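You operate a simulated robot arm through the tools that you are given. There is no shell and no other tool.

You are at the controls of a simulated robot arm. One attempt, no reset.

JOB
Fill the vat for dyeing the bundle with the grey strap.
Fine: to the line that the bath size chart gives for its weight; tap off, arm swung clear, lid shut again; the bundles stay.
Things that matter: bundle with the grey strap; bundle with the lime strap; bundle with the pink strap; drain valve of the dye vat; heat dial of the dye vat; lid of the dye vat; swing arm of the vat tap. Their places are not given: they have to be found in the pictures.

It is judged by the outcome, as a careful person would: the job done as asked, and still so three seconds after it is handed in. It fails if anything else is knocked over, pushed out of place, dropped, spilled or broken. A push-on lid holds only when it is set on centred and level and pressed home; a screw cap is set on level and turned clockwise until tight.

ROBOT AND FRAMES
A 7-joint arm with a three-finger gripper, fixed in place. Base frame: the origin is on the floor under the middle of its stand, x ahead of it, y to its left, z up; the work surface is at about z = 900. Units: mm, rad, N and s.
With the tool pointing down near the work surface it reaches from about 100 to 860 mm from the base axis. Its first joint turns from -2.897 to 2.897 rad. Payload 2.94 kg.
Tool frame: the origin (TCP) lies between the finger pads and is the grasp point; the fingertips stand 30 mm ahead of it; z points along the fingers, y is the line along which they close. The gripper opens to 132 mm; its body begins 107 mm behind the TCP.
Orientation is that of the tool frame in the base frame, as a unit quaternion [w, x, y, z]. With the fingers straight down and closing along the base's y, the tool's x points along the base's -x, its y along +y and its z along -z.

CONTROLS
- The arm moves only by the tool step_arm. Its argument "series" is a list of rows, each a list of 7 numbers: the shift along the base's x, y, z in mm, then the turn, a rotation vector about the base's x, y, z in rad, then the opening, from 0 (shut) to 1 (fully open). In form: [[tx, ty, tz, wx, wy, wz, fingers], ...]. A call has 1 to 20 rows; each row is the pose to reach, as a shift and turn from the pose commanded when the call began. A row lasts 0.2 s, in which the tool goes at most 50 mm and 0.15 rad; a call with a longer step from one row to the next is refused whole, and so is a gripper value outside its range. A pose out of reach is approached as far as the arm can. The call stops where the force on the tool passes 60 N (or 10 N more than at its start, if that is more) or the arm is blocked; 0.2 s more then pass. The fingers move at their own pace (about 37.4 mm/s each) and stop on an object; they squeeze with about 42 N. The grip force told is the motor's: it shows also when the fingers shut on nothing. Time passes only in rows, and 0.2 s behind the last, so rows that repeat a pose let the fingers close. It gives the time, the measured TCP pose, the force on the tool (base axes), the opening and the grip force at its end, in the units of the frame above (readings bear some noise), with the torque about the TCP (base axes, N m) and any sound that the robot's microphone picked up.
- Cameras (640 x 400 px; columns grow to the right, rows downward): "scene" is fixed at [210.6, 656.7, 1866.1]; the picture's right is [-0.79, -0.61, 0.00], its down [-0.55, 0.72, -0.42] and it looks along [0.26, -0.34, -0.91] (base axes); focal length 214 px, centre (320, 200). "wrist" rides on the gripper at [72, 3, -144] in the tool frame; the picture's right is [-0.04, 1.00, 0.00], its down [-0.88, -0.04, -0.48] and it looks along [-0.47, -0.02, 0.88] (tool axes); focal length 256 px, centre (320, 200).
- grab_frame(camera): a new picture of that camera. No time passes.
- slide_trunk(by): moves the trunk up (or, below 0, down) by that many mm; the arm rides with it, the base frame stays. It gives what a move gives, with no picture.
- point_at(camera, pixels): there is no depth. For up to 12 entries [column, row, z] of the newest picture of that camera ("zoom" is the newest enlarged one), the place [x, y] in the base frame at which the ray of that pixel passes the height z, good to about 3 mm, but the place of the scene camera against the robot may be out by one fixed shift of up to 18 mm in any direction. No time passes.
- close_up(camera, box): a new picture of the part [left, top, right, bottom] of that camera's present view, enlarged. No time passes.
- finish_job(): hands the job in; it is judged then, once.

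Unless the task says otherwise, let go and move clear before handing in.

The tools are called after "Emit:" as a command line: name --pt "numbers of a row" for each row, then --argument value for the rest, lists and objects as JSON in quotes. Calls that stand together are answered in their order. step_arm: Moves the arm, as the interface text tells. Its arguments: {"type":"object","properties":{"series":{"type":"array","items":{"type":"array","items":{"type":"number"}}}},"required":["series"]} The other tools are called the same way: slide_trunk (by) moves the trunk up or down; grab_frame (camera) takes a picture; point_at (camera, pixels) gives the place at which the rays of pixels pass given heights; close_up (camera, box) takes an enlarged picture of a part of a camera's view; finish_job () hands the job in.

At the start:

```text
clock: 0.0
eef_pos: [483.9, -88.8, 1535.4]
orientation: [0.0, -0.001, 1.0, 0.001]
ft_force: [-0.5, 0.3, 0.0]
wrist_torque: [0.01, -0.01, 0.0]
finger_gap: 131.7
grip_force: 0.1
trunk travel left (down, up): [-475.0, 65.0]
```

scene: 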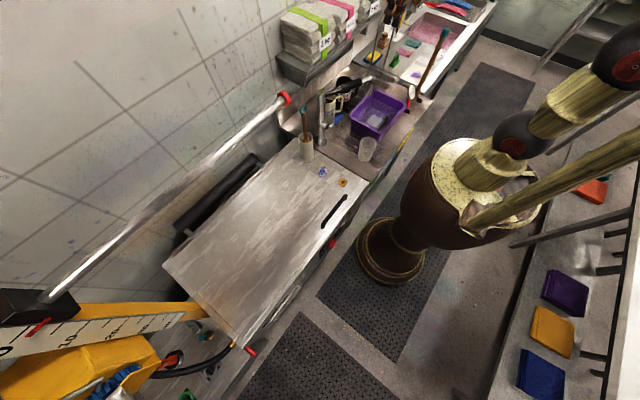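
wrist: 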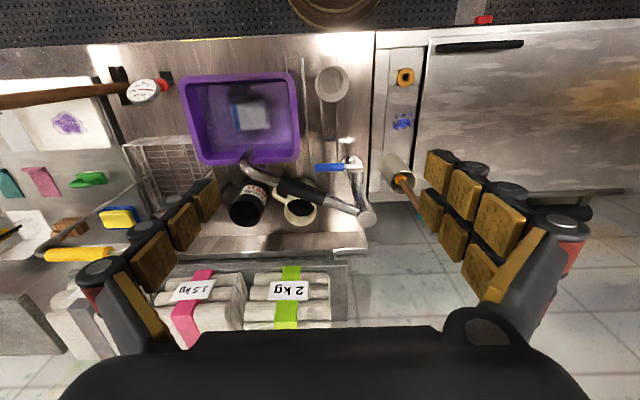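

The first pictures show the bundles (lime at scene px ~(310,25), pink ~(345,10), grey ~(370,5)), the sink with tap at around (330,100), and a big lidded vat at (270,230). I'll look closer at each before moving.

Emit:
close_up --camera "scene" --box '[260, 0, 420, 100]'

Emit:
close_up --camera "scene" --box '[150, 140, 390, 290]'

Emit:
close_up --camera "scene" --box '[0, 280, 280, 400]'

Emit:
close_up --camera "wrist" --box '[100, 20, 420, 220]'

Emit:
close_up --camera "wrist" --box '[0, 200, 360, 400]'

Emit:
close_up --camera "wrist" --box '[360, 0, 640, 240]'

```text
4.00 times, centred on (340, 50) of scene
```

zoom: 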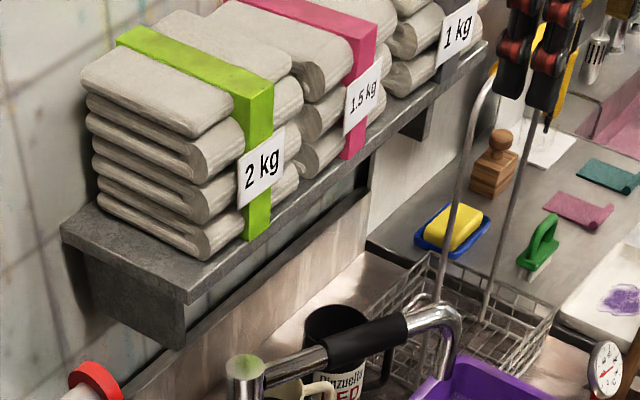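

```text
2.67 times, centred on (270, 215) of scene
```

zoom: 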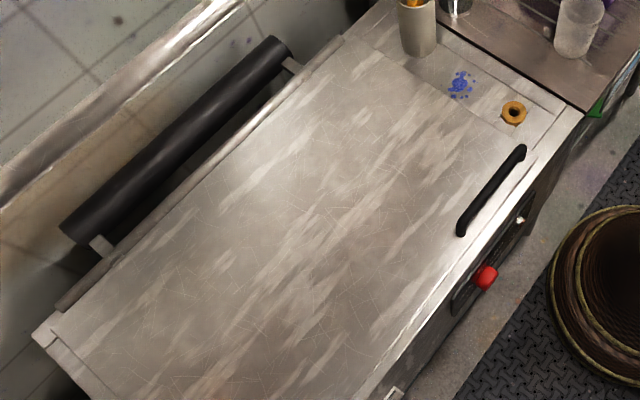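

```text
2.29 times, centred on (140, 340) of scene
```

zoom: 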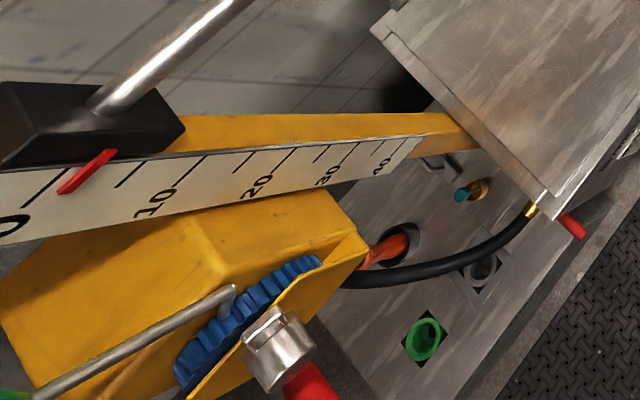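

```text
2.00 times, centred on (260, 120) of wrist
```

zoom: 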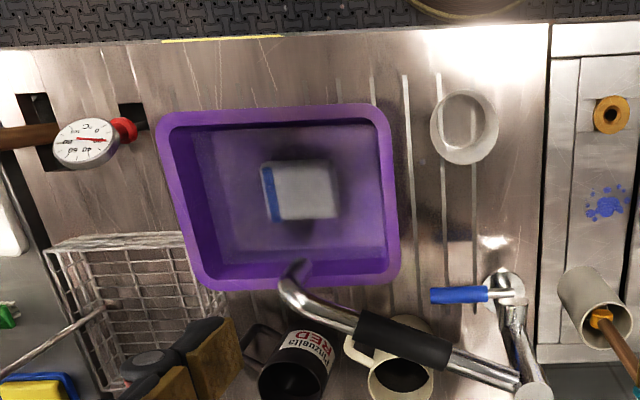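

```text
1.78 times, centred on (180, 300) of wrist
```

zoom: 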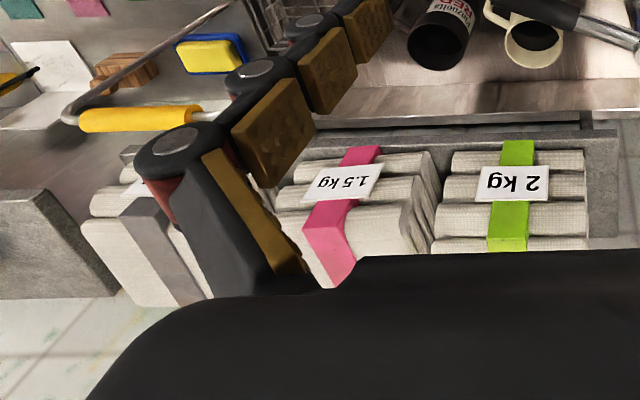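

```text
1.67 times, centred on (500, 120) of wrist
```

zoom: 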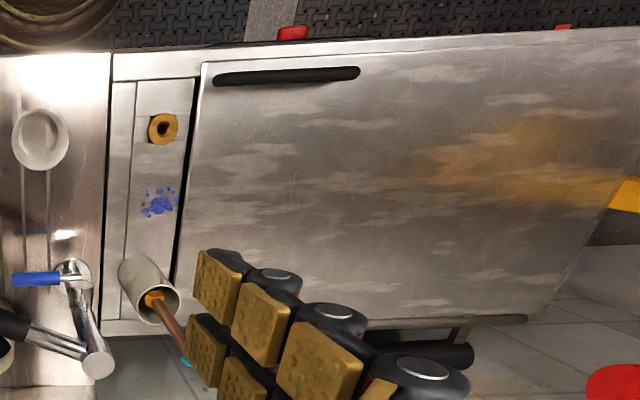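

The grey-strap bundle's label reads "1 kg" (zoom px 457,28). I need the chart and the layout, so I'll get positions of the key pixels first.

Emit:
point_at --camera "wrist" --pixels '[[440, 48, 930], [522, 44, 930], [427, 38, 905], [405, 76, 900], [365, 217, 1100], [330, 168, 1000], [352, 163, 1000], [300, 190, 1050], [240, 120, 900], [484, 20, 800], [285, 290, 1150], [190, 290, 1150]]'

Emit:
point_at --camera "scene" --pixels '[[325, 227, 920], [347, 195, 920], [165, 265, 900], [278, 153, 900], [240, 345, 900], [368, 190, 900], [343, 182, 900], [332, 243, 850], [375, 118, 900], [330, 97, 1050], [368, 150, 900], [325, 35, 1150]]'

```text
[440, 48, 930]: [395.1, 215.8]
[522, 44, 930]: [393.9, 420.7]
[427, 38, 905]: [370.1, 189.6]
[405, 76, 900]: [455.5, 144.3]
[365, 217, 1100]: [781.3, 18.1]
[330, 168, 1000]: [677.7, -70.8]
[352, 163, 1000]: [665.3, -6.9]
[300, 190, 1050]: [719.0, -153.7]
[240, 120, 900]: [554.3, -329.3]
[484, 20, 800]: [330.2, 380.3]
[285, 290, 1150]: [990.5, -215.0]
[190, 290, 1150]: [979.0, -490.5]
```

```text
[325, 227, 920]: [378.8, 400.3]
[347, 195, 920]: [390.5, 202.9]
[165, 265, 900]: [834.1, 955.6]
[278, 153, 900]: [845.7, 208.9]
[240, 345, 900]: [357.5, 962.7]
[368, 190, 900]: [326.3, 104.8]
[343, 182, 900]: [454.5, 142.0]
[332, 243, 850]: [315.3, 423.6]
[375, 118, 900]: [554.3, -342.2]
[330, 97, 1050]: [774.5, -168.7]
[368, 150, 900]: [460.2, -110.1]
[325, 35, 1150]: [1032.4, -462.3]
```

Lid spans about x 355–845, y 205–960 with its handle near x 394, y 215–420, so it hinges at the wall side. I'll tilt the wrist forward to view the wall, tap and shelf and look for the chart.

Emit:
step_arm --pt "-20 20 0 0 -0.14 0 1" --pt "-40 40 0 0 -0.28 0 1" --pt "-60 60 0 0 -0.42 0 1" --pt "-80 80 0 0 -0.56 0 1" --pt "-100 100 0 0 -0.7 0 1"

Emit:
grab_frame --camera "wrist"

```text
clock: 1.2
eef_pos: [382.7, 9.7, 1537.3]
orientation: [0.344, 0.0, 0.939, 0.0]
ft_force: [-0.9, -0.4, 0.7]
wrist_torque: [-0.02, -0.06, -0.02]
finger_gap: 132.1
grip_force: 0.0
trunk travel left (down, up): [-475.0, 65.0]
```

```text
taken
```

wrist: 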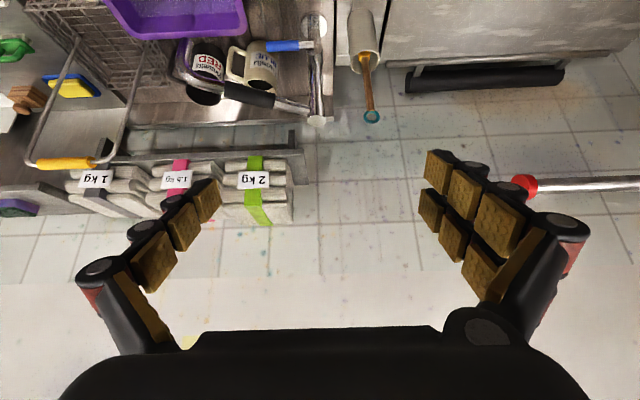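

Bundle label at px (96,180) confirms grey = 1 kg. No chart on this wall part yet; I'll turn left and tilt up more to see the wall above the vat.

Emit:
step_arm --pt "0 20 0 0 0 0.14 1" --pt "0 40 0 0 0 0.28 1" --pt "0 60 0 0 0 0.42 1" --pt "0 80 0 0 0 0.56 1" --pt "0 100 0 0 0 0.7 1"

Emit:
grab_frame --camera "wrist"

```text
clock: 2.4
eef_pos: [383.9, 111.9, 1534.8]
orientation: [0.322, -0.322, 0.882, 0.117]
ft_force: [0.0, -0.1, 1.1]
wrist_torque: [0.05, 0.04, 0.03]
finger_gap: 131.7
grip_force: 0.1
trunk travel left (down, up): [-475.0, 65.0]
```

```text
taken
```

wrist: 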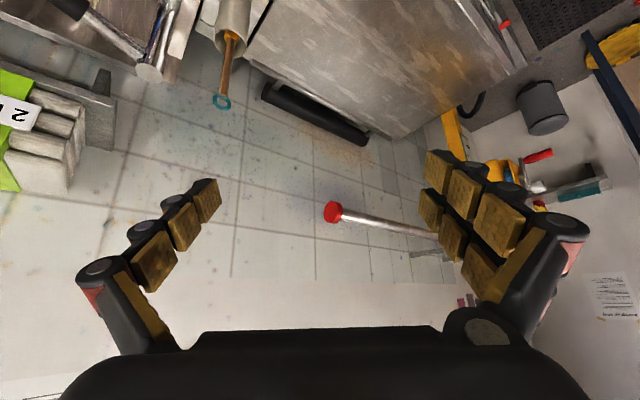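

A paper hangs on the left wall at px (613,297); that may be the chart. I'll turn further left toward it.

Emit:
step_arm --pt "-20 20 0 0 0 0.14 1" --pt "-40 40 0 0 0 0.28 1" --pt "-60 60 0 0 0 0.42 1" --pt "-80 80 0 0 0 0.56 1" --pt "-100 100 0 0 0 0.7 1"

Emit:
grab_frame --camera "wrist"

```text
clock: 3.6
eef_pos: [284.0, 211.7, 1538.2]
orientation: [0.262, -0.606, 0.718, 0.221]
ft_force: [-0.5, 0.6, 0.6]
wrist_torque: [0.01, 0.03, 0.0]
finger_gap: 132.2
grip_force: 0.0
trunk travel left (down, up): [-475.0, 65.0]
```

```text
taken
```

wrist: 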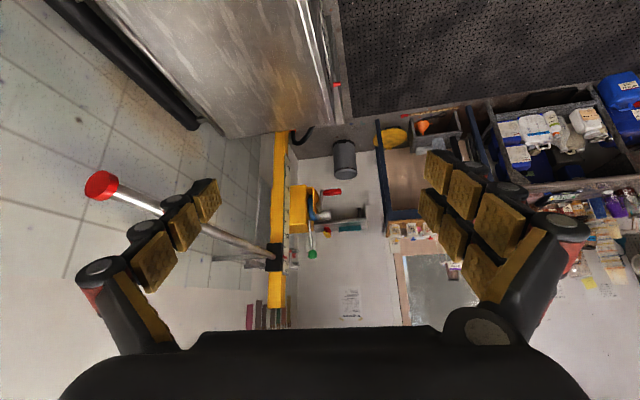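

Emit:
close_up --camera "wrist" --box '[300, 270, 400, 340]'

Emit:
close_up --camera "wrist" --box '[540, 180, 640, 300]'

Emit:
close_up --camera "wrist" --box '[220, 120, 440, 280]'

```text
5.71 times, centred on (350, 305) of wrist
```

zoom: 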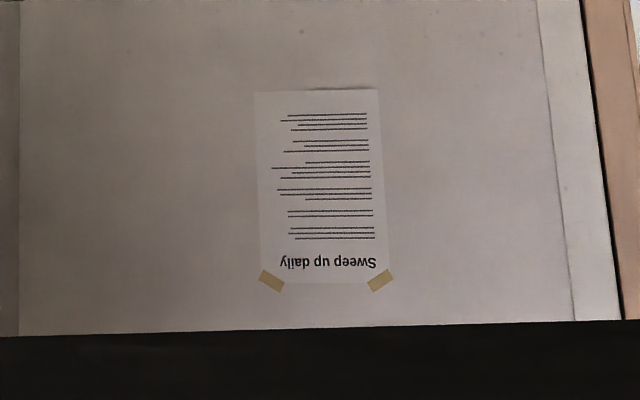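

```text
3.33 times, centred on (590, 240) of wrist
```

zoom: 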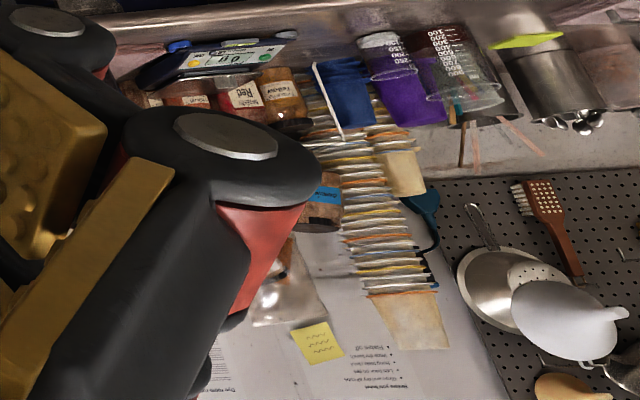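

```text
2.50 times, centred on (330, 200) of wrist
```

zoom: 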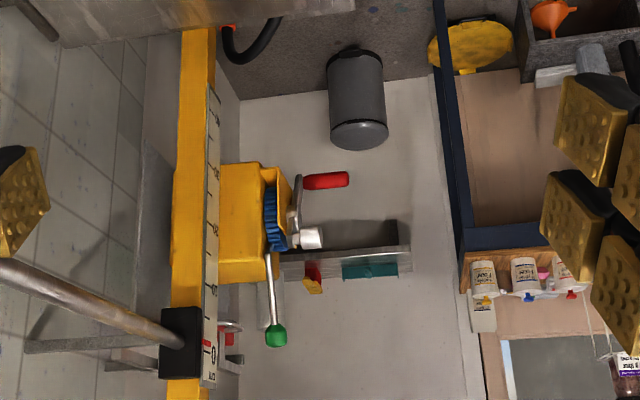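

The paper says only "Sweep up daily". There's a worktop with notices further round; I'll keep turning left.

Emit:
step_arm --pt "-20 0 0 0 0 0.14 1" --pt "-40 0 0 0 0 0.28 1" --pt "-60 0 0 0 0 0.42 1" --pt "-80 0 0 0 0 0.56 1" --pt "-100 0 0 0 0 0.7 1"

Emit:
grab_frame --camera "wrist"

```text
clock: 4.8
eef_pos: [184.9, 209.4, 1535.3]
orientation: [-0.17, 0.816, -0.466, -0.297]
ft_force: [-0.5, 0.2, 0.3]
wrist_torque: [0.0, -0.04, 0.01]
finger_gap: 131.8
grip_force: 0.0
trunk travel left (down, up): [-475.0, 65.0]
```

```text
taken
```

wrist: 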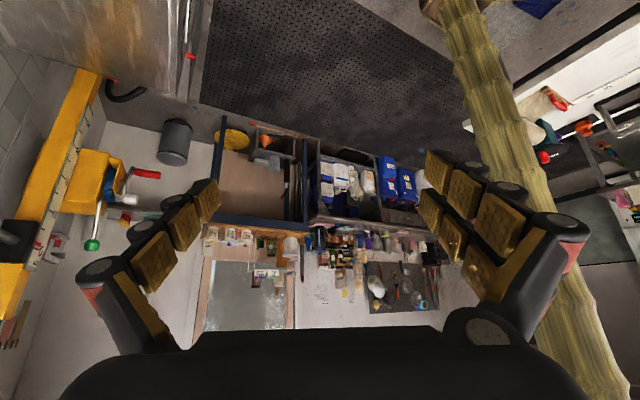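

Emit:
close_up --camera "wrist" --box '[290, 220, 450, 330]'

Emit:
close_up --camera "wrist" --box '[180, 210, 320, 335]'

Emit:
close_up --camera "wrist" --box '[290, 130, 450, 230]'

Emit:
close_up --camera "wrist" --box '[500, 0, 640, 200]'

```text
3.64 times, centred on (370, 275) of wrist
```

zoom: 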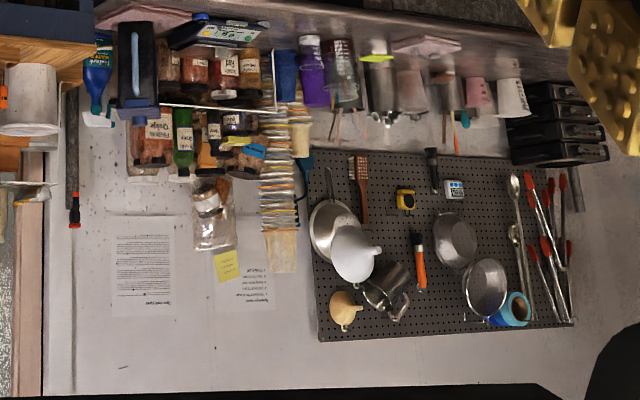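

```text
3.20 times, centred on (250, 272) of wrist
```

zoom: 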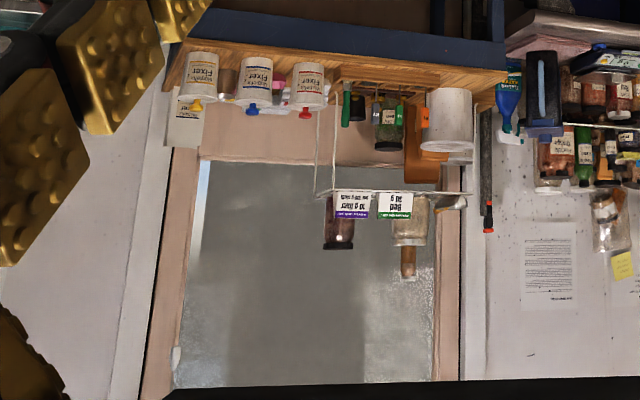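

```text
4.00 times, centred on (370, 180) of wrist
```

zoom: 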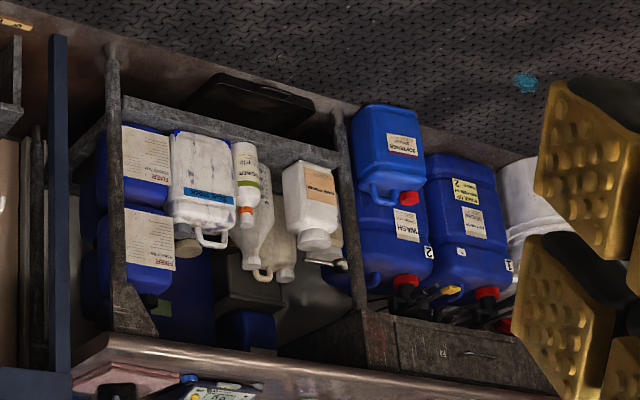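

```text
2.00 times, centred on (570, 100) of wrist
```

zoom: 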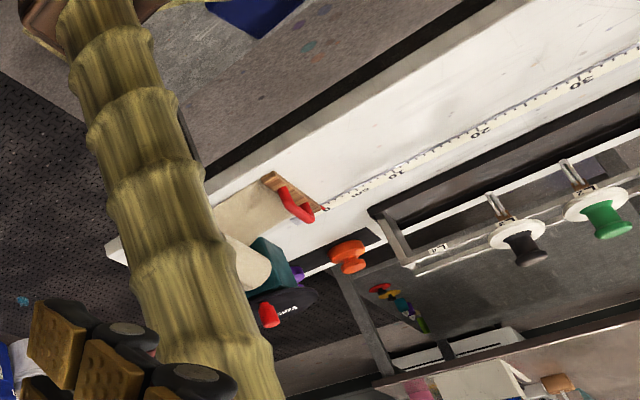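

I'll zoom in on the two notices on that wall to read their titles.

Emit:
close_up --camera "wrist" --box '[312, 275, 362, 310]'

Emit:
close_up --camera "wrist" --box '[40, 0, 220, 120]'

```text
11.43 times, centred on (337, 292) of wrist
```

zoom: 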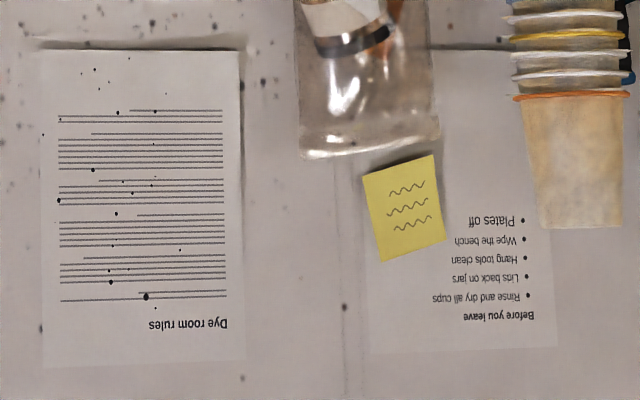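

```text
3.33 times, centred on (130, 60) of wrist
```

zoom: 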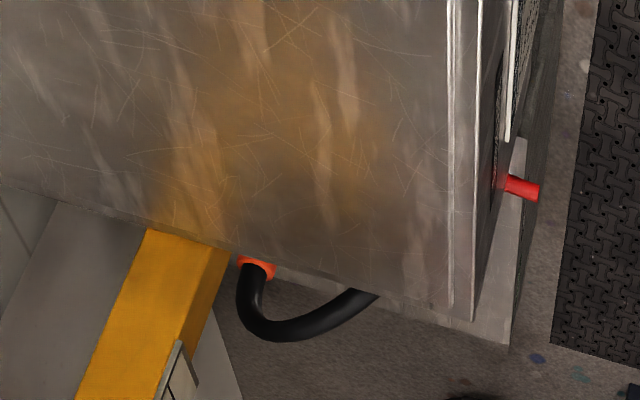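

None of those is a bath chart. The front of the vat has panels (zoom px 510,60), so I'll swing round and look at the vat's front face from the robot side.

Emit:
step_arm --pt "0 15 -15 0 0 -0.14 1" --pt "0 30 -30 0 0 -0.28 1" --pt "0 45 -45 0 0 -0.42 1" --pt "0 60 -60 0 0 -0.56 1" --pt "0 75 -75 0 0 -0.7 1" --pt "0 90 -90 0 0 -0.84 1" --pt "-10 105 -105 0 0 -0.98 1" --pt "-20 120 -120 0 0 -1.12 1" --pt "-30 135 -135 0 0 -1.26 1" --pt "-40 150 -150 0 0 -1.4 1" --pt "-50 165 -165 0 0 -1.54 1" --pt "-60 180 -180 0 0 -1.68 1" --pt "-70 195 -195 0 0 -1.82 1" --pt "-80 210 -210 0 0 -1.96 1" --pt "-85 225 -225 0 0 -2.1 1"

Emit:
grab_frame --camera "wrist"

Emit:
grab_frame --camera "scene"

```text
clock: 7.2
eef_pos: [203.7, 348.2, 1388.9]
orientation: [0.343, -0.172, 0.92, 0.084]
ft_force: [-0.8, 0.2, 0.3]
wrist_torque: [0.03, -0.01, 0.02]
finger_gap: 132.0
grip_force: 0.1
out of reach, approached as far as the arm can: row 7
trunk travel left (down, up): [-475.0, 65.0]
stopped in row 12: the arm was blocked; the commanded pose is now the measured one
```

```text
taken
```

wrist: 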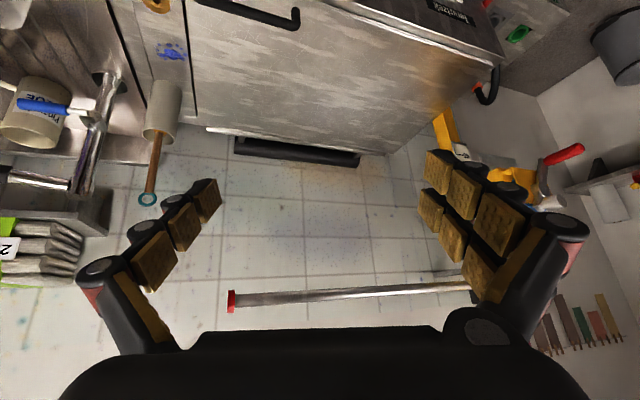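

```text
taken
```

scene: 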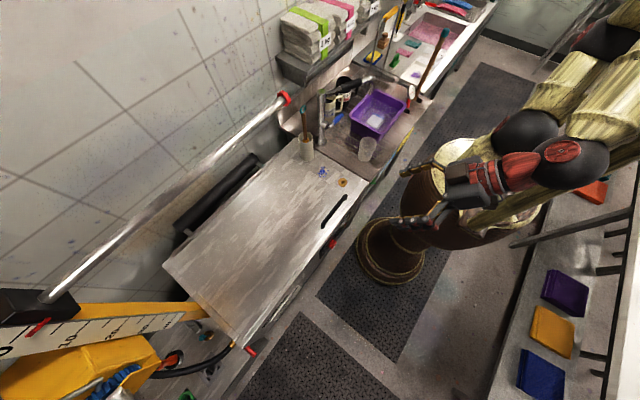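

The arm stopped on its own limit, with nothing touched; the view shows a plate at px (450,10) and the vat front cut off at the top. I'll zoom there, and lower the trunk for a view of the front face.

Emit:
close_up --camera "wrist" --box '[380, 0, 560, 100]'

Emit:
slide_trunk --by -220

Emit:
grab_frame --camera "wrist"

Emit:
grab_frame --camera "scene"

```text
3.56 times, centred on (470, 50) of wrist
```

zoom: 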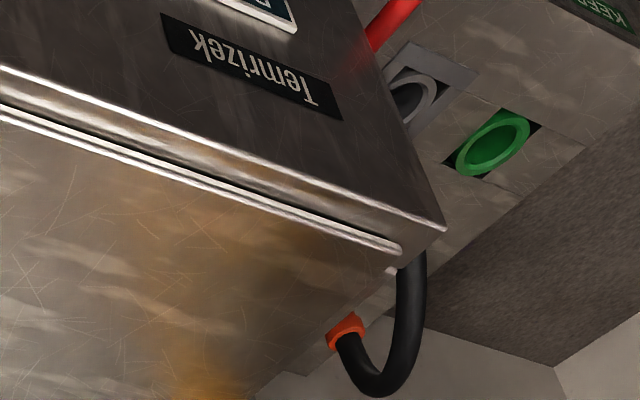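

```text
clock: 9.6
eef_pos: [201.6, 348.4, 1169.4]
orientation: [0.343, -0.173, 0.919, 0.084]
ft_force: [0.6, 0.2, 0.3]
wrist_torque: [0.0, 0.0, 0.02]
finger_gap: 132.2
grip_force: 0.0
trunk travel left (down, up): [-255.0, 285.0]
```

```text
taken
```

wrist: 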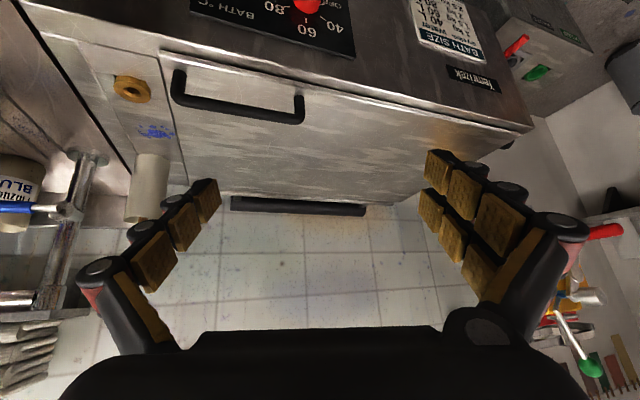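

```text
taken
```

scene: 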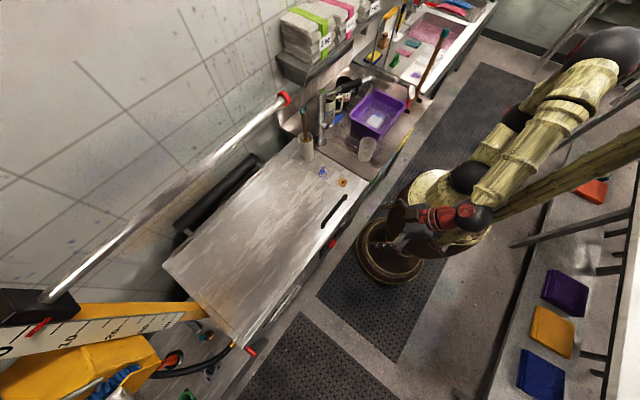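

The "BATH SIZE" chart is on the vat front at px (447,25), cut off at the image top, with the heat dial beside it. I'll zoom and then tilt the camera down to see all of it.

Emit:
close_up --camera "wrist" --box '[390, 0, 510, 90]'

Emit:
step_arm --pt "-10 0 0 -0.05 0.11 0 1" --pt "-20 0 0 -0.09 0.22 0 1" --pt "-30 0 0 -0.13 0.33 0 1"

Emit:
grab_frame --camera "wrist"

```text
4.44 times, centred on (450, 45) of wrist
```

zoom: 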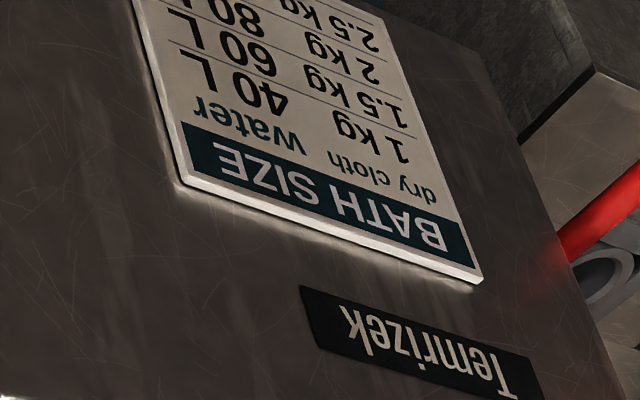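

```text
clock: 10.4
eef_pos: [171.2, 349.6, 1169.6]
orientation: [0.174, -0.179, 0.967, 0.052]
ft_force: [0.2, 0.5, -0.7]
wrist_torque: [0.04, 0.0, 0.01]
finger_gap: 131.8
grip_force: 0.1
trunk travel left (down, up): [-255.0, 285.0]
```

```text
taken
```

wrist: 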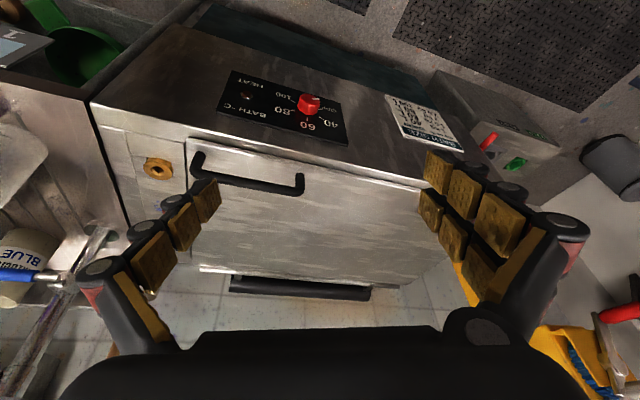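

Emit:
close_up --camera "wrist" --box '[370, 70, 570, 190]'

Emit:
close_up --camera "wrist" --box '[210, 60, 370, 160]'

Emit:
close_up --camera "wrist" --box '[0, 60, 220, 200]'

```text
3.20 times, centred on (470, 130) of wrist
```

zoom: 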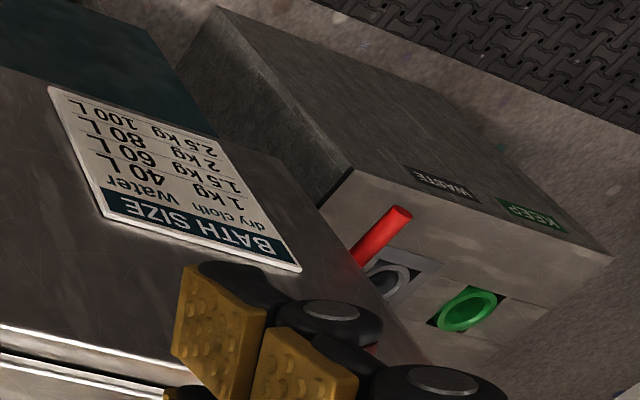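

```text
4.00 times, centred on (290, 110) of wrist
```

zoom: 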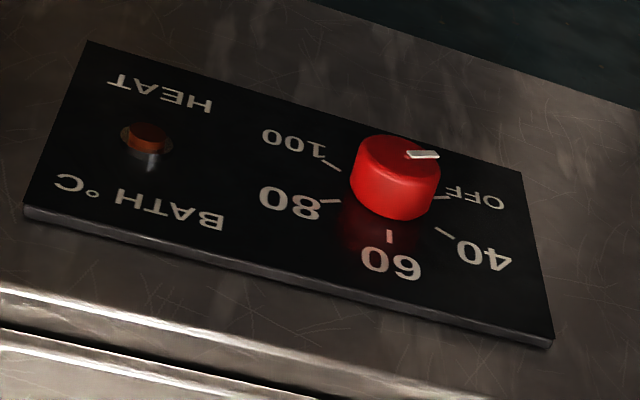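

```text
2.86 times, centred on (110, 130) of wrist
```

zoom: 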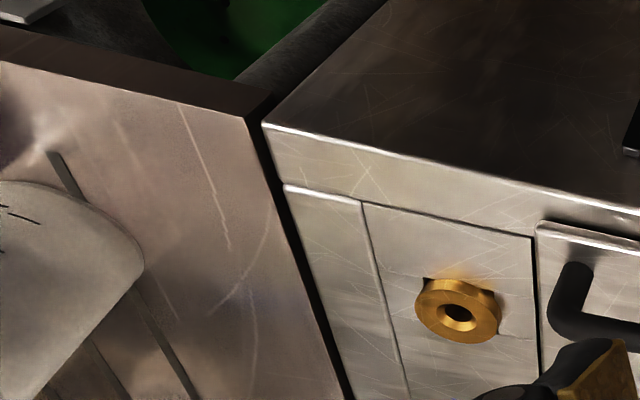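

Chart reads 1 kg → 40 L; the heat dial points to OFF. Now I'll check the drain valve (red handle at scene px ~(252,350)), since it decides whether the vat holds water.

Emit:
close_up --camera "scene" --box '[150, 315, 290, 400]'

Emit:
close_up --camera "scene" --box '[220, 325, 280, 365]'

Emit:
close_up --camera "scene" --box '[280, 60, 440, 170]'

Emit:
point_at --camera "scene" --pixels '[[252, 351, 500], [252, 351, 600], [252, 351, 700], [234, 341, 500], [234, 341, 600], [234, 341, 700]]'

Emit:
point_at --camera "wrist" --pixels '[[495, 135, 400], [495, 135, 500], [495, 135, 600]]'

```text
4.57 times, centred on (220, 358) of scene
```

zoom: 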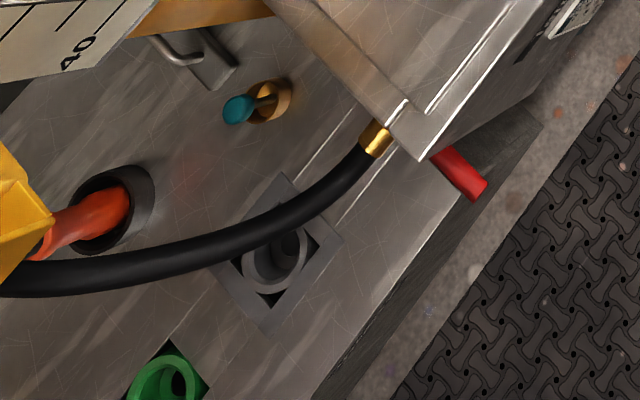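

```text
10.00 times, centred on (250, 345) of scene
```

zoom: 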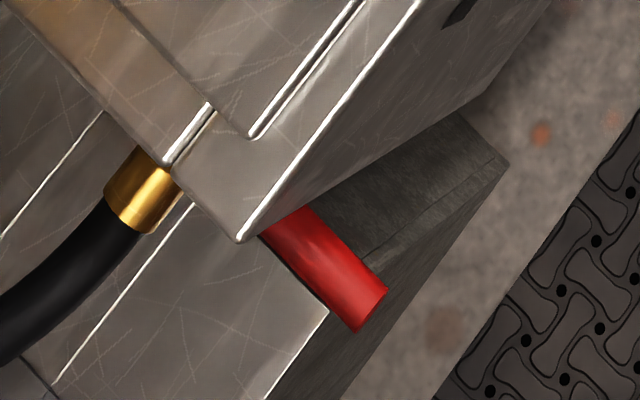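

```text
3.64 times, centred on (360, 115) of scene
```

zoom: 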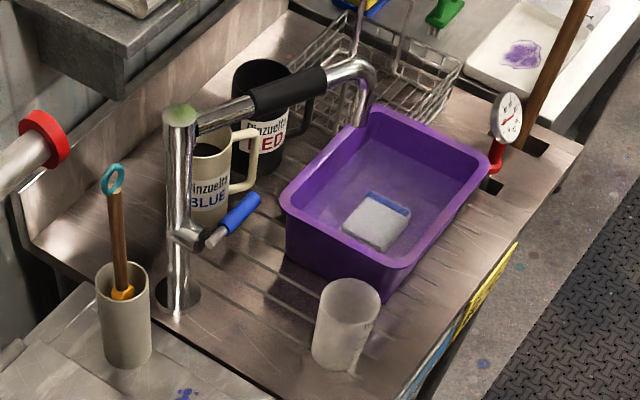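

```text
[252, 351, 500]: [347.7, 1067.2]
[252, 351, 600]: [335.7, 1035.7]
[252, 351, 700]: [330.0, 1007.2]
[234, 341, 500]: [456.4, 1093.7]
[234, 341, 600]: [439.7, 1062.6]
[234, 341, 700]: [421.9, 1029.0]
```

```text
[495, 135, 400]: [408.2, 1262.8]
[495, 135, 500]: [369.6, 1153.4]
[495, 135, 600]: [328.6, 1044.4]
```

The red drain lever (scene zoom) lies across the drain pipe, which points to shut; I'll confirm again once filling. Now I'll move to look at the tap, its lever and the swing arm from the front.

Emit:
step_arm --pt "15 -35 20 -0.01 0.032 -0.033 1" --pt "35 -70 40 -0.02 0.064 -0.066 1" --pt "55 -105 60 -0.03 0.096 -0.1 1" --pt "75 -140 80 -0.04 0.128 -0.132 1" --pt "95 -175 100 -0.05 0.16 -0.165 1" --pt "115 -210 120 -0.06 0.192 -0.198 1" --pt "135 -245 130 -0.07 0.224 -0.231 1" --pt "155 -280 130 -0.08 0.256 -0.264 1" --pt "175 -315 130 -0.09 0.3 -0.3 1" --pt "200 -350 130 -0.1 0.33 -0.33 1" --pt "229 -380 130 -0.105 0.352 -0.362 1"

Emit:
grab_frame --camera "wrist"

Emit:
grab_frame --camera "scene"

```text
clock: 12.8
eef_pos: [402.6, -29.5, 1296.0]
orientation: [0.0, 0.001, 1.0, 0.0]
ft_force: [0.5, 0.5, -0.9]
wrist_torque: [-0.01, 0.04, 0.01]
finger_gap: 132.1
grip_force: 0.0
trunk travel left (down, up): [-255.0, 285.0]
```

```text
taken
```

wrist: 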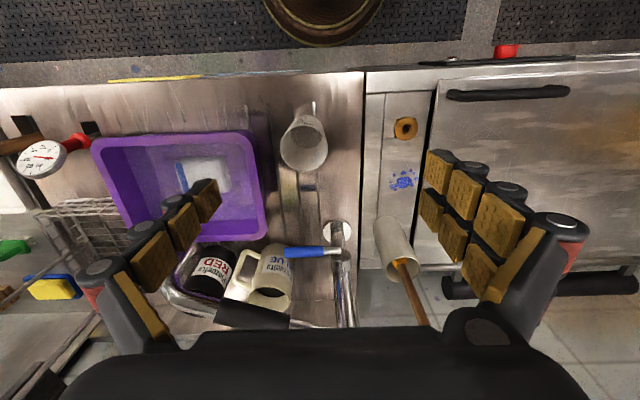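

```text
taken
```

scene: 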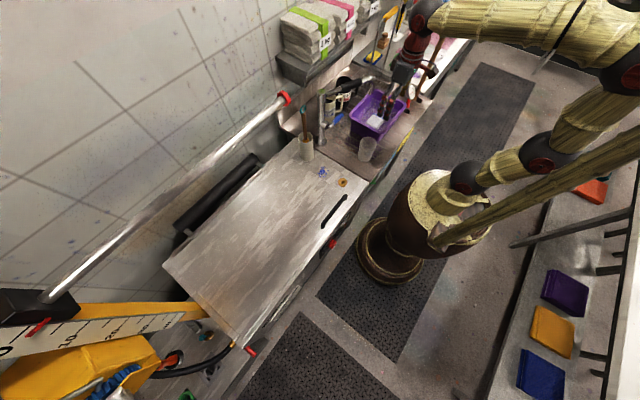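

The tap column stands near px (340,240–320), partly hidden by the hand. I'll back off and tilt forward to see it whole.

Emit:
step_arm --pt "-30 5 0 0 -0.12 0 1" --pt "-60 10 0 0 -0.24 0 1" --pt "-90 15 0 0 -0.36 0 1" --pt "-110 20 0 0 -0.48 0 1" --pt "-130 30 0 0 -0.6 0 1"

Emit:
grab_frame --camera "wrist"

Emit:
close_up --camera "wrist" --box '[160, 60, 440, 240]'

Emit:
point_at --camera "scene" --pixels '[[321.5, 141, 900], [321.5, 92, 1050], [321.5, 92, 1100], [321.5, 92, 1150], [339, 119, 1000], [339, 119, 1050]]'

```text
clock: 14.0
eef_pos: [268.2, -0.9, 1299.5]
orientation: [0.297, 0.0, 0.955, 0.0]
ft_force: [-0.7, -0.7, 0.2]
wrist_torque: [0.04, 0.03, 0.02]
finger_gap: 132.1
grip_force: 0.0
trunk travel left (down, up): [-255.0, 285.0]
```

```text
taken
```

wrist: 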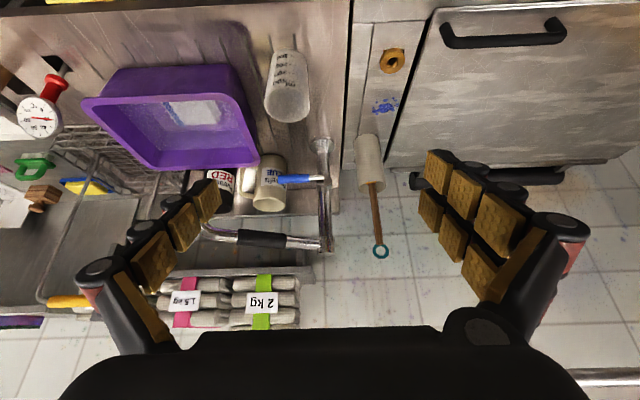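

```text
2.22 times, centred on (300, 150) of wrist
```

zoom: 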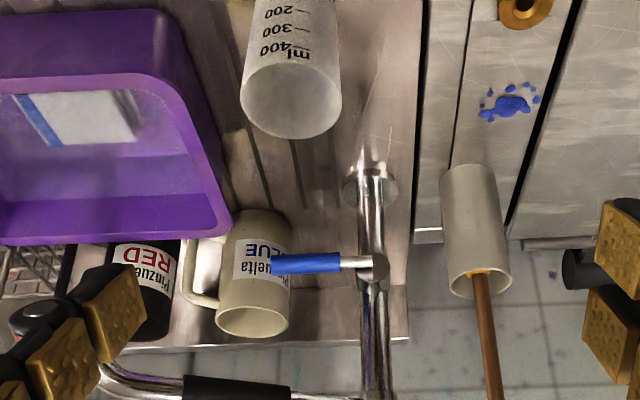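

```text
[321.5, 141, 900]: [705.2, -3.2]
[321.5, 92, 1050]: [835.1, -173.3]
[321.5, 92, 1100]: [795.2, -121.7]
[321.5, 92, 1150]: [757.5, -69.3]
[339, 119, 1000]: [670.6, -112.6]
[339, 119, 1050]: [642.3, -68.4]
```

The column, blue lever (wrist px 298,180) and black-gripped swing arm (px 262,240) are in view. I'll triangulate these with both cameras.

Emit:
point_at --camera "wrist" --pixels '[[321, 146, 900], [327, 246, 1150], [327, 246, 1200], [327, 246, 1250], [298, 180, 1000], [298, 180, 1050], [298, 180, 1100], [262, 240, 1150], [262, 240, 1200], [262, 240, 1250], [378, 251, 1050], [378, 251, 1150]]'

Emit:
point_at --camera "scene" --pixels '[[321.5, 92, 1175], [321.5, 92, 1200], [321.5, 92, 1225], [339, 119, 1075], [339, 119, 1100], [350, 85, 1175], [350, 85, 1200], [350, 85, 1225], [371, 80, 1175], [371, 80, 1200], [303, 108, 1050], [303, 108, 1100]]'

```text
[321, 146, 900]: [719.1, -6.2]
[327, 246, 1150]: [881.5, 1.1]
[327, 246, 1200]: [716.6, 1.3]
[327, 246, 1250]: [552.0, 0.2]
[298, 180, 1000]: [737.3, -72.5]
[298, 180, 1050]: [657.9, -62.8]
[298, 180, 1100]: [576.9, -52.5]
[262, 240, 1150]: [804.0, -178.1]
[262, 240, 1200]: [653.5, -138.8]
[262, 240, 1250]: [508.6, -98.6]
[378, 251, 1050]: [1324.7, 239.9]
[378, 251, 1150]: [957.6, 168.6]
```

```text
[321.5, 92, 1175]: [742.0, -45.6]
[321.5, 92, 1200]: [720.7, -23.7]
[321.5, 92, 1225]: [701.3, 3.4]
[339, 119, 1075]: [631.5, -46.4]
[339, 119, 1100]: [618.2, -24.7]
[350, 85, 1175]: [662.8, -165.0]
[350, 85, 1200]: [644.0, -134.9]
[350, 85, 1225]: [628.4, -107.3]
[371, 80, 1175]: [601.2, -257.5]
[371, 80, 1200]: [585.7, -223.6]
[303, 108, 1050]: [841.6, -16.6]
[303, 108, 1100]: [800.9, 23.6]
```

Estimates: tap column about (717,-3), top z≈1205; grip about (655,-138,1200); the brush in the cup seems to stand near (724,124) with its top near z≈1210, right where the arm could swing. I'll take another viewpoint from the left and lower to triangulate the brush, arm and lever well.

Emit:
close_up --camera "wrist" --box '[190, 120, 410, 270]'

Emit:
step_arm --pt "10 40 -20 0 -0.02 0 1" --pt "20 80 -40 0 -0.04 0 1" --pt "30 120 -60 0 -0.06 0 1" --pt "30 160 -80 0 -0.08 0 1" --pt "30 200 -100 0 -0.1 0 1"

Emit:
grab_frame --camera "wrist"

```text
2.67 times, centred on (300, 195) of wrist
```

zoom: 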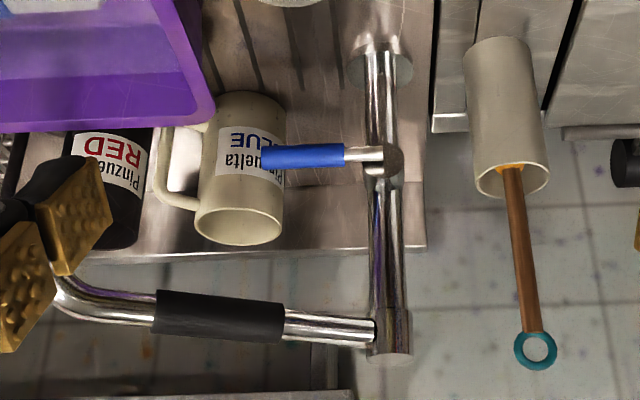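

```text
clock: 15.2
eef_pos: [299.9, 201.2, 1198.6]
orientation: [0.344, 0.001, 0.939, 0.0]
ft_force: [-0.6, 1.1, -0.2]
wrist_torque: [-0.01, -0.01, 0.0]
finger_gap: 131.9
grip_force: 0.0
trunk travel left (down, up): [-255.0, 285.0]
```

```text
taken
```

wrist: 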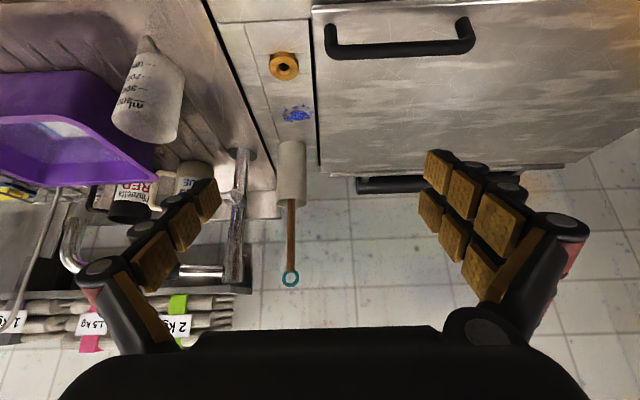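

From two views the brush ring is about (702,125,1217). I'll zoom this view for the tap and handle details.

Emit:
close_up --camera "wrist" --box '[60, 120, 340, 320]'

Emit:
close_up --camera "wrist" --box '[220, 0, 520, 200]'

```text
2.00 times, centred on (200, 220) of wrist
```

zoom: 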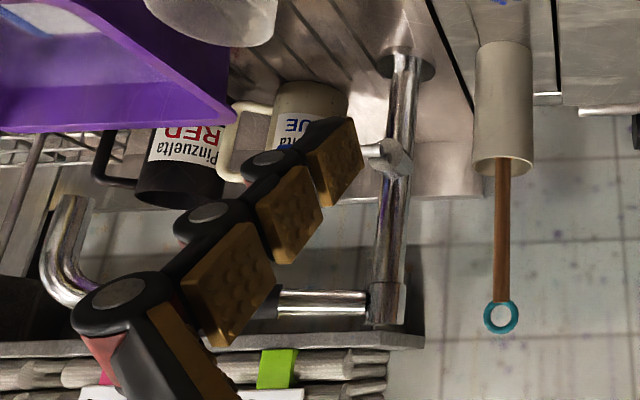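

```text
2.00 times, centred on (370, 100) of wrist
```

zoom: 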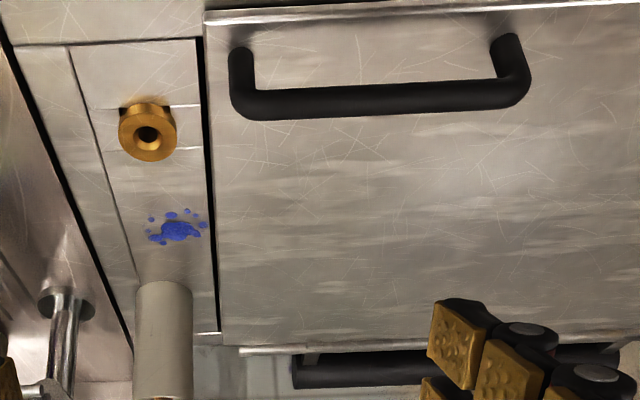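

Handle bar triangulates to x≈395, y 215–415, z≈950, about 45 mm above the lid top (z≈905). I'll turn the hand 90° so the fingers close along x and hover above the handle.

Emit:
step_arm --pt "8 10 0 -0.0458 0.0458 0.125 0.8" --pt "16 20 0 -0.0915 0.0915 0.25 0.8" --pt "24 30 0 -0.137 0.137 0.375 0.8" --pt "32 40 0 -0.183 0.183 0.5 0.8" --pt "40 50 0 -0.229 0.229 0.625 0.8" --pt "48 60 -10 -0.2745 0.2745 0.75 0.8" --pt "56 70 -20 -0.32 0.32 0.875 0.7" --pt "64 80 -40 -0.366 0.366 1.0 0.7" --pt "72 90 -60 -0.412 0.412 1.125 0.6" --pt "80 100 -80 -0.4575 0.4575 1.25 0.6" --pt "88 107 -100 -0.503 0.503 1.375 0.6" --pt "95 114 -119 -0.549 0.549 1.5 0.6"

Emit:
grab_frame --camera "wrist"

Emit:
grab_frame --camera "scene"

```text
clock: 17.8
eef_pos: [396.6, 314.7, 1079.9]
orientation: [0.0, 0.708, -0.707, -0.001]
ft_force: [0.4, 0.3, -0.3]
wrist_torque: [-0.02, 0.02, -0.01]
finger_gap: 79.0
grip_force: 0.0
trunk travel left (down, up): [-255.0, 285.0]
```

```text
taken
```

wrist: 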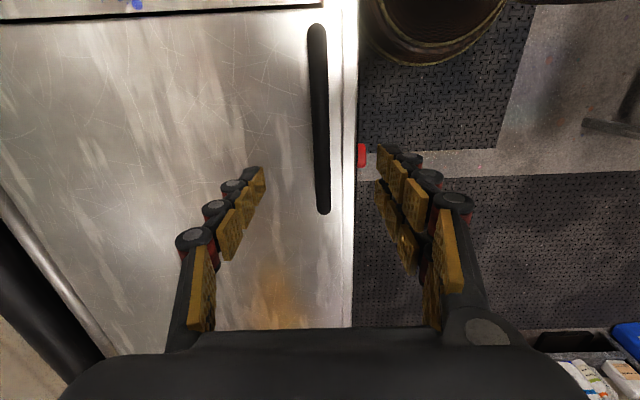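

```text
taken
```

scene: 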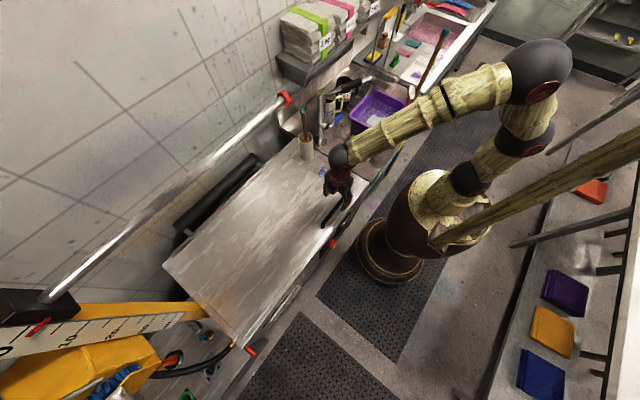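

The hand hovers above the bar (wrist px (317,28)–(324,212)) and the fingers straddle it. I'll check exact positions.

Emit:
point_at --camera "wrist" --pixels '[[317, 30, 950], [324, 208, 950], [320, 120, 950], [320, 120, 935], [340, 120, 905], [355, 120, 905], [322, 4, 905], [100, 360, 905]]'

```text
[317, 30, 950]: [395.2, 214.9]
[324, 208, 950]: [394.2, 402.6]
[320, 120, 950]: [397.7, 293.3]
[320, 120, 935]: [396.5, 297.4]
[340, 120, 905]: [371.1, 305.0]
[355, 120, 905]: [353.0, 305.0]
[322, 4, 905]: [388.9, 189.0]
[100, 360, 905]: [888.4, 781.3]
```

Bar axis is at x≈396, mid y≈309. I'll descend so the bar sits just ahead of the TCP, then close on it.

Emit:
step_arm --pt "0 -3 -30 0 0 0 0.5" --pt "0 -6 -60 0 0 0 0.5" --pt "0 -6 -85 0 0 0 0.5" --pt "0 -6 -105 0 0 0 0.5" --pt "0 -6 -118 0 0 0 0.5"

Emit:
grab_frame --camera "wrist"

Emit:
close_up --camera "scene" --box '[280, 140, 400, 240]'

```text
clock: 19.0
eef_pos: [396.2, 307.5, 961.2]
orientation: [-0.001, -0.707, 0.708, 0.0]
ft_force: [-0.6, 0.3, 0.2]
wrist_torque: [-0.01, 0.04, 0.01]
finger_gap: 65.9
grip_force: 0.1
trunk travel left (down, up): [-255.0, 285.0]
```

```text
taken
```

wrist: 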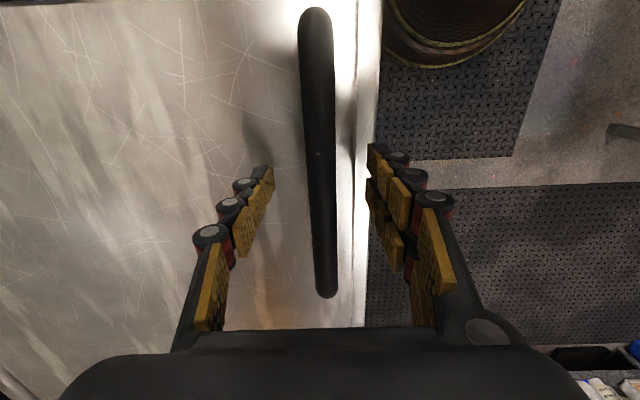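

```text
4.00 times, centred on (340, 190) of scene
```

zoom: 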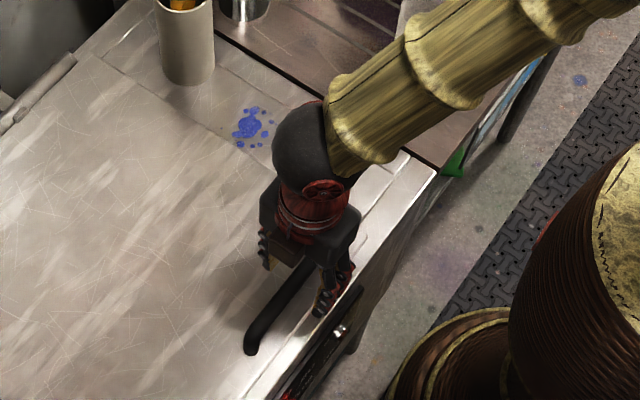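

The bar lies between the finger rows, and nothing touched. Closing on it now.

Emit:
step_arm --pt "0 0 0 0 0 0 0.3" --pt "0 0 0 0 0 0 0.1" --pt "0 0 0 0 0 0 0.0" --pt "0 0 0 0 0 0 0.0" --pt "0 0 0 0 0 0 0.0" --pt "0 0 0 0 0 0 0.0"

Emit:
grab_frame --camera "wrist"

```text
clock: 20.4
eef_pos: [394.9, 307.5, 961.3]
orientation: [-0.001, -0.706, 0.708, 0.0]
ft_force: [-10.1, 1.6, -1.0]
wrist_torque: [0.0, 0.04, 0.05]
finger_gap: 16.7
grip_force: 36.9
trunk travel left (down, up): [-255.0, 285.0]
```

```text
taken
```

wrist: 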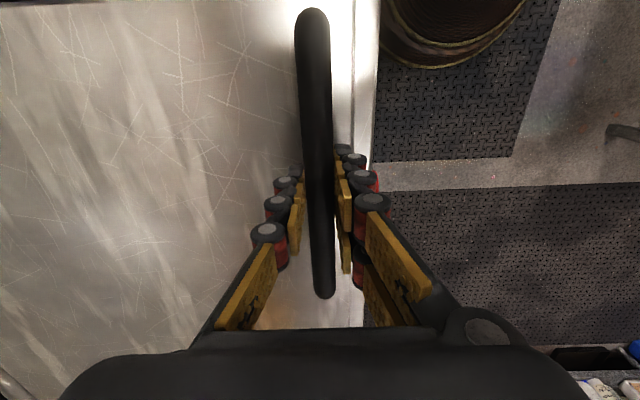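

Gripped the bar (gap 16.7 mm). I'll lift a few degrees along the hinge arc and read the force.

Emit:
step_arm --pt "0 0 4 0 0.0 0 0" --pt "0 0 9 0 0.01 0 0" --pt "1 0 15 0 0.02 0 0" --pt "2 0 22 0 0.03 0 0" --pt "3 0 30 0 0.04 0 0"

Emit:
grab_frame --camera "scene"

```text
clock: 21.6
eef_pos: [398.8, 307.6, 991.5]
orientation: [0.013, 0.707, -0.707, -0.014]
ft_force: [-3.2, -2.8, -2.7]
wrist_torque: [-0.31, 0.16, 0.09]
finger_gap: 16.6
grip_force: 42.1
trunk travel left (down, up): [-255.0, 285.0]
```

```text
taken
```

scene: 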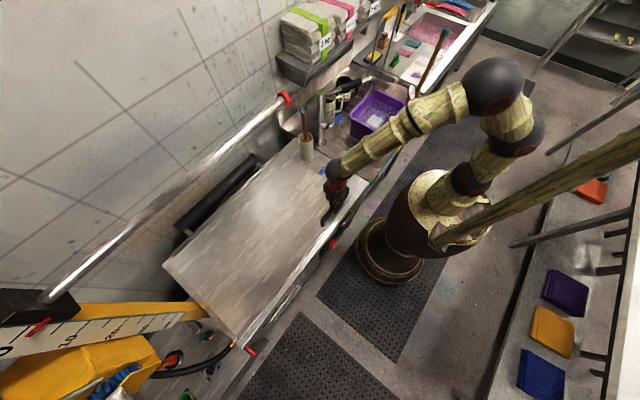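

Only ~3 N on the tool: the lid is counterbalanced. I'll carry on up the arc to about 20°.

Emit:
step_arm --pt "3 0 16 0 0.02 0 0" --pt "8 0 38 0 0.04 0 0" --pt "14 0 61 0 0.06 0 0" --pt "21 0 83 0 0.08 0 0" --pt "30 0 104 0 0.1 0 0" --pt "39 0 125 0 0.12 0 0"

Emit:
grab_frame --camera "scene"

Emit:
grab_frame --camera "wrist"

```text
clock: 23.0
eef_pos: [441.8, 307.4, 1116.5]
orientation: [-0.055, -0.704, 0.705, 0.057]
ft_force: [9.6, -1.2, -5.5]
wrist_torque: [0.11, 0.12, 0.02]
finger_gap: 16.7
grip_force: 42.1
trunk travel left (down, up): [-255.0, 285.0]
```

```text
taken
```

scene: 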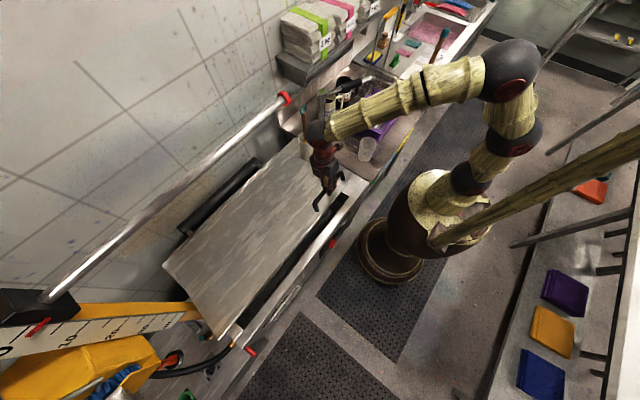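

```text
taken
```

wrist: 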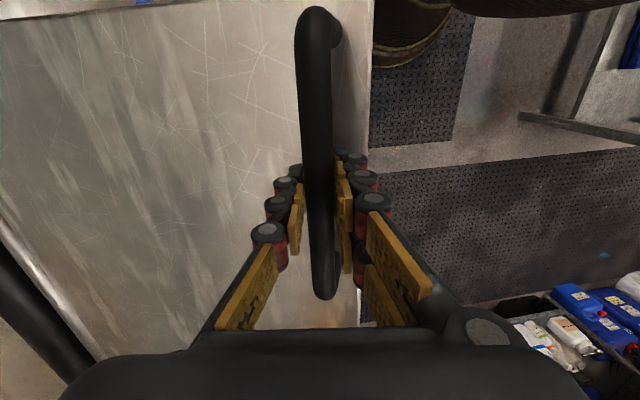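

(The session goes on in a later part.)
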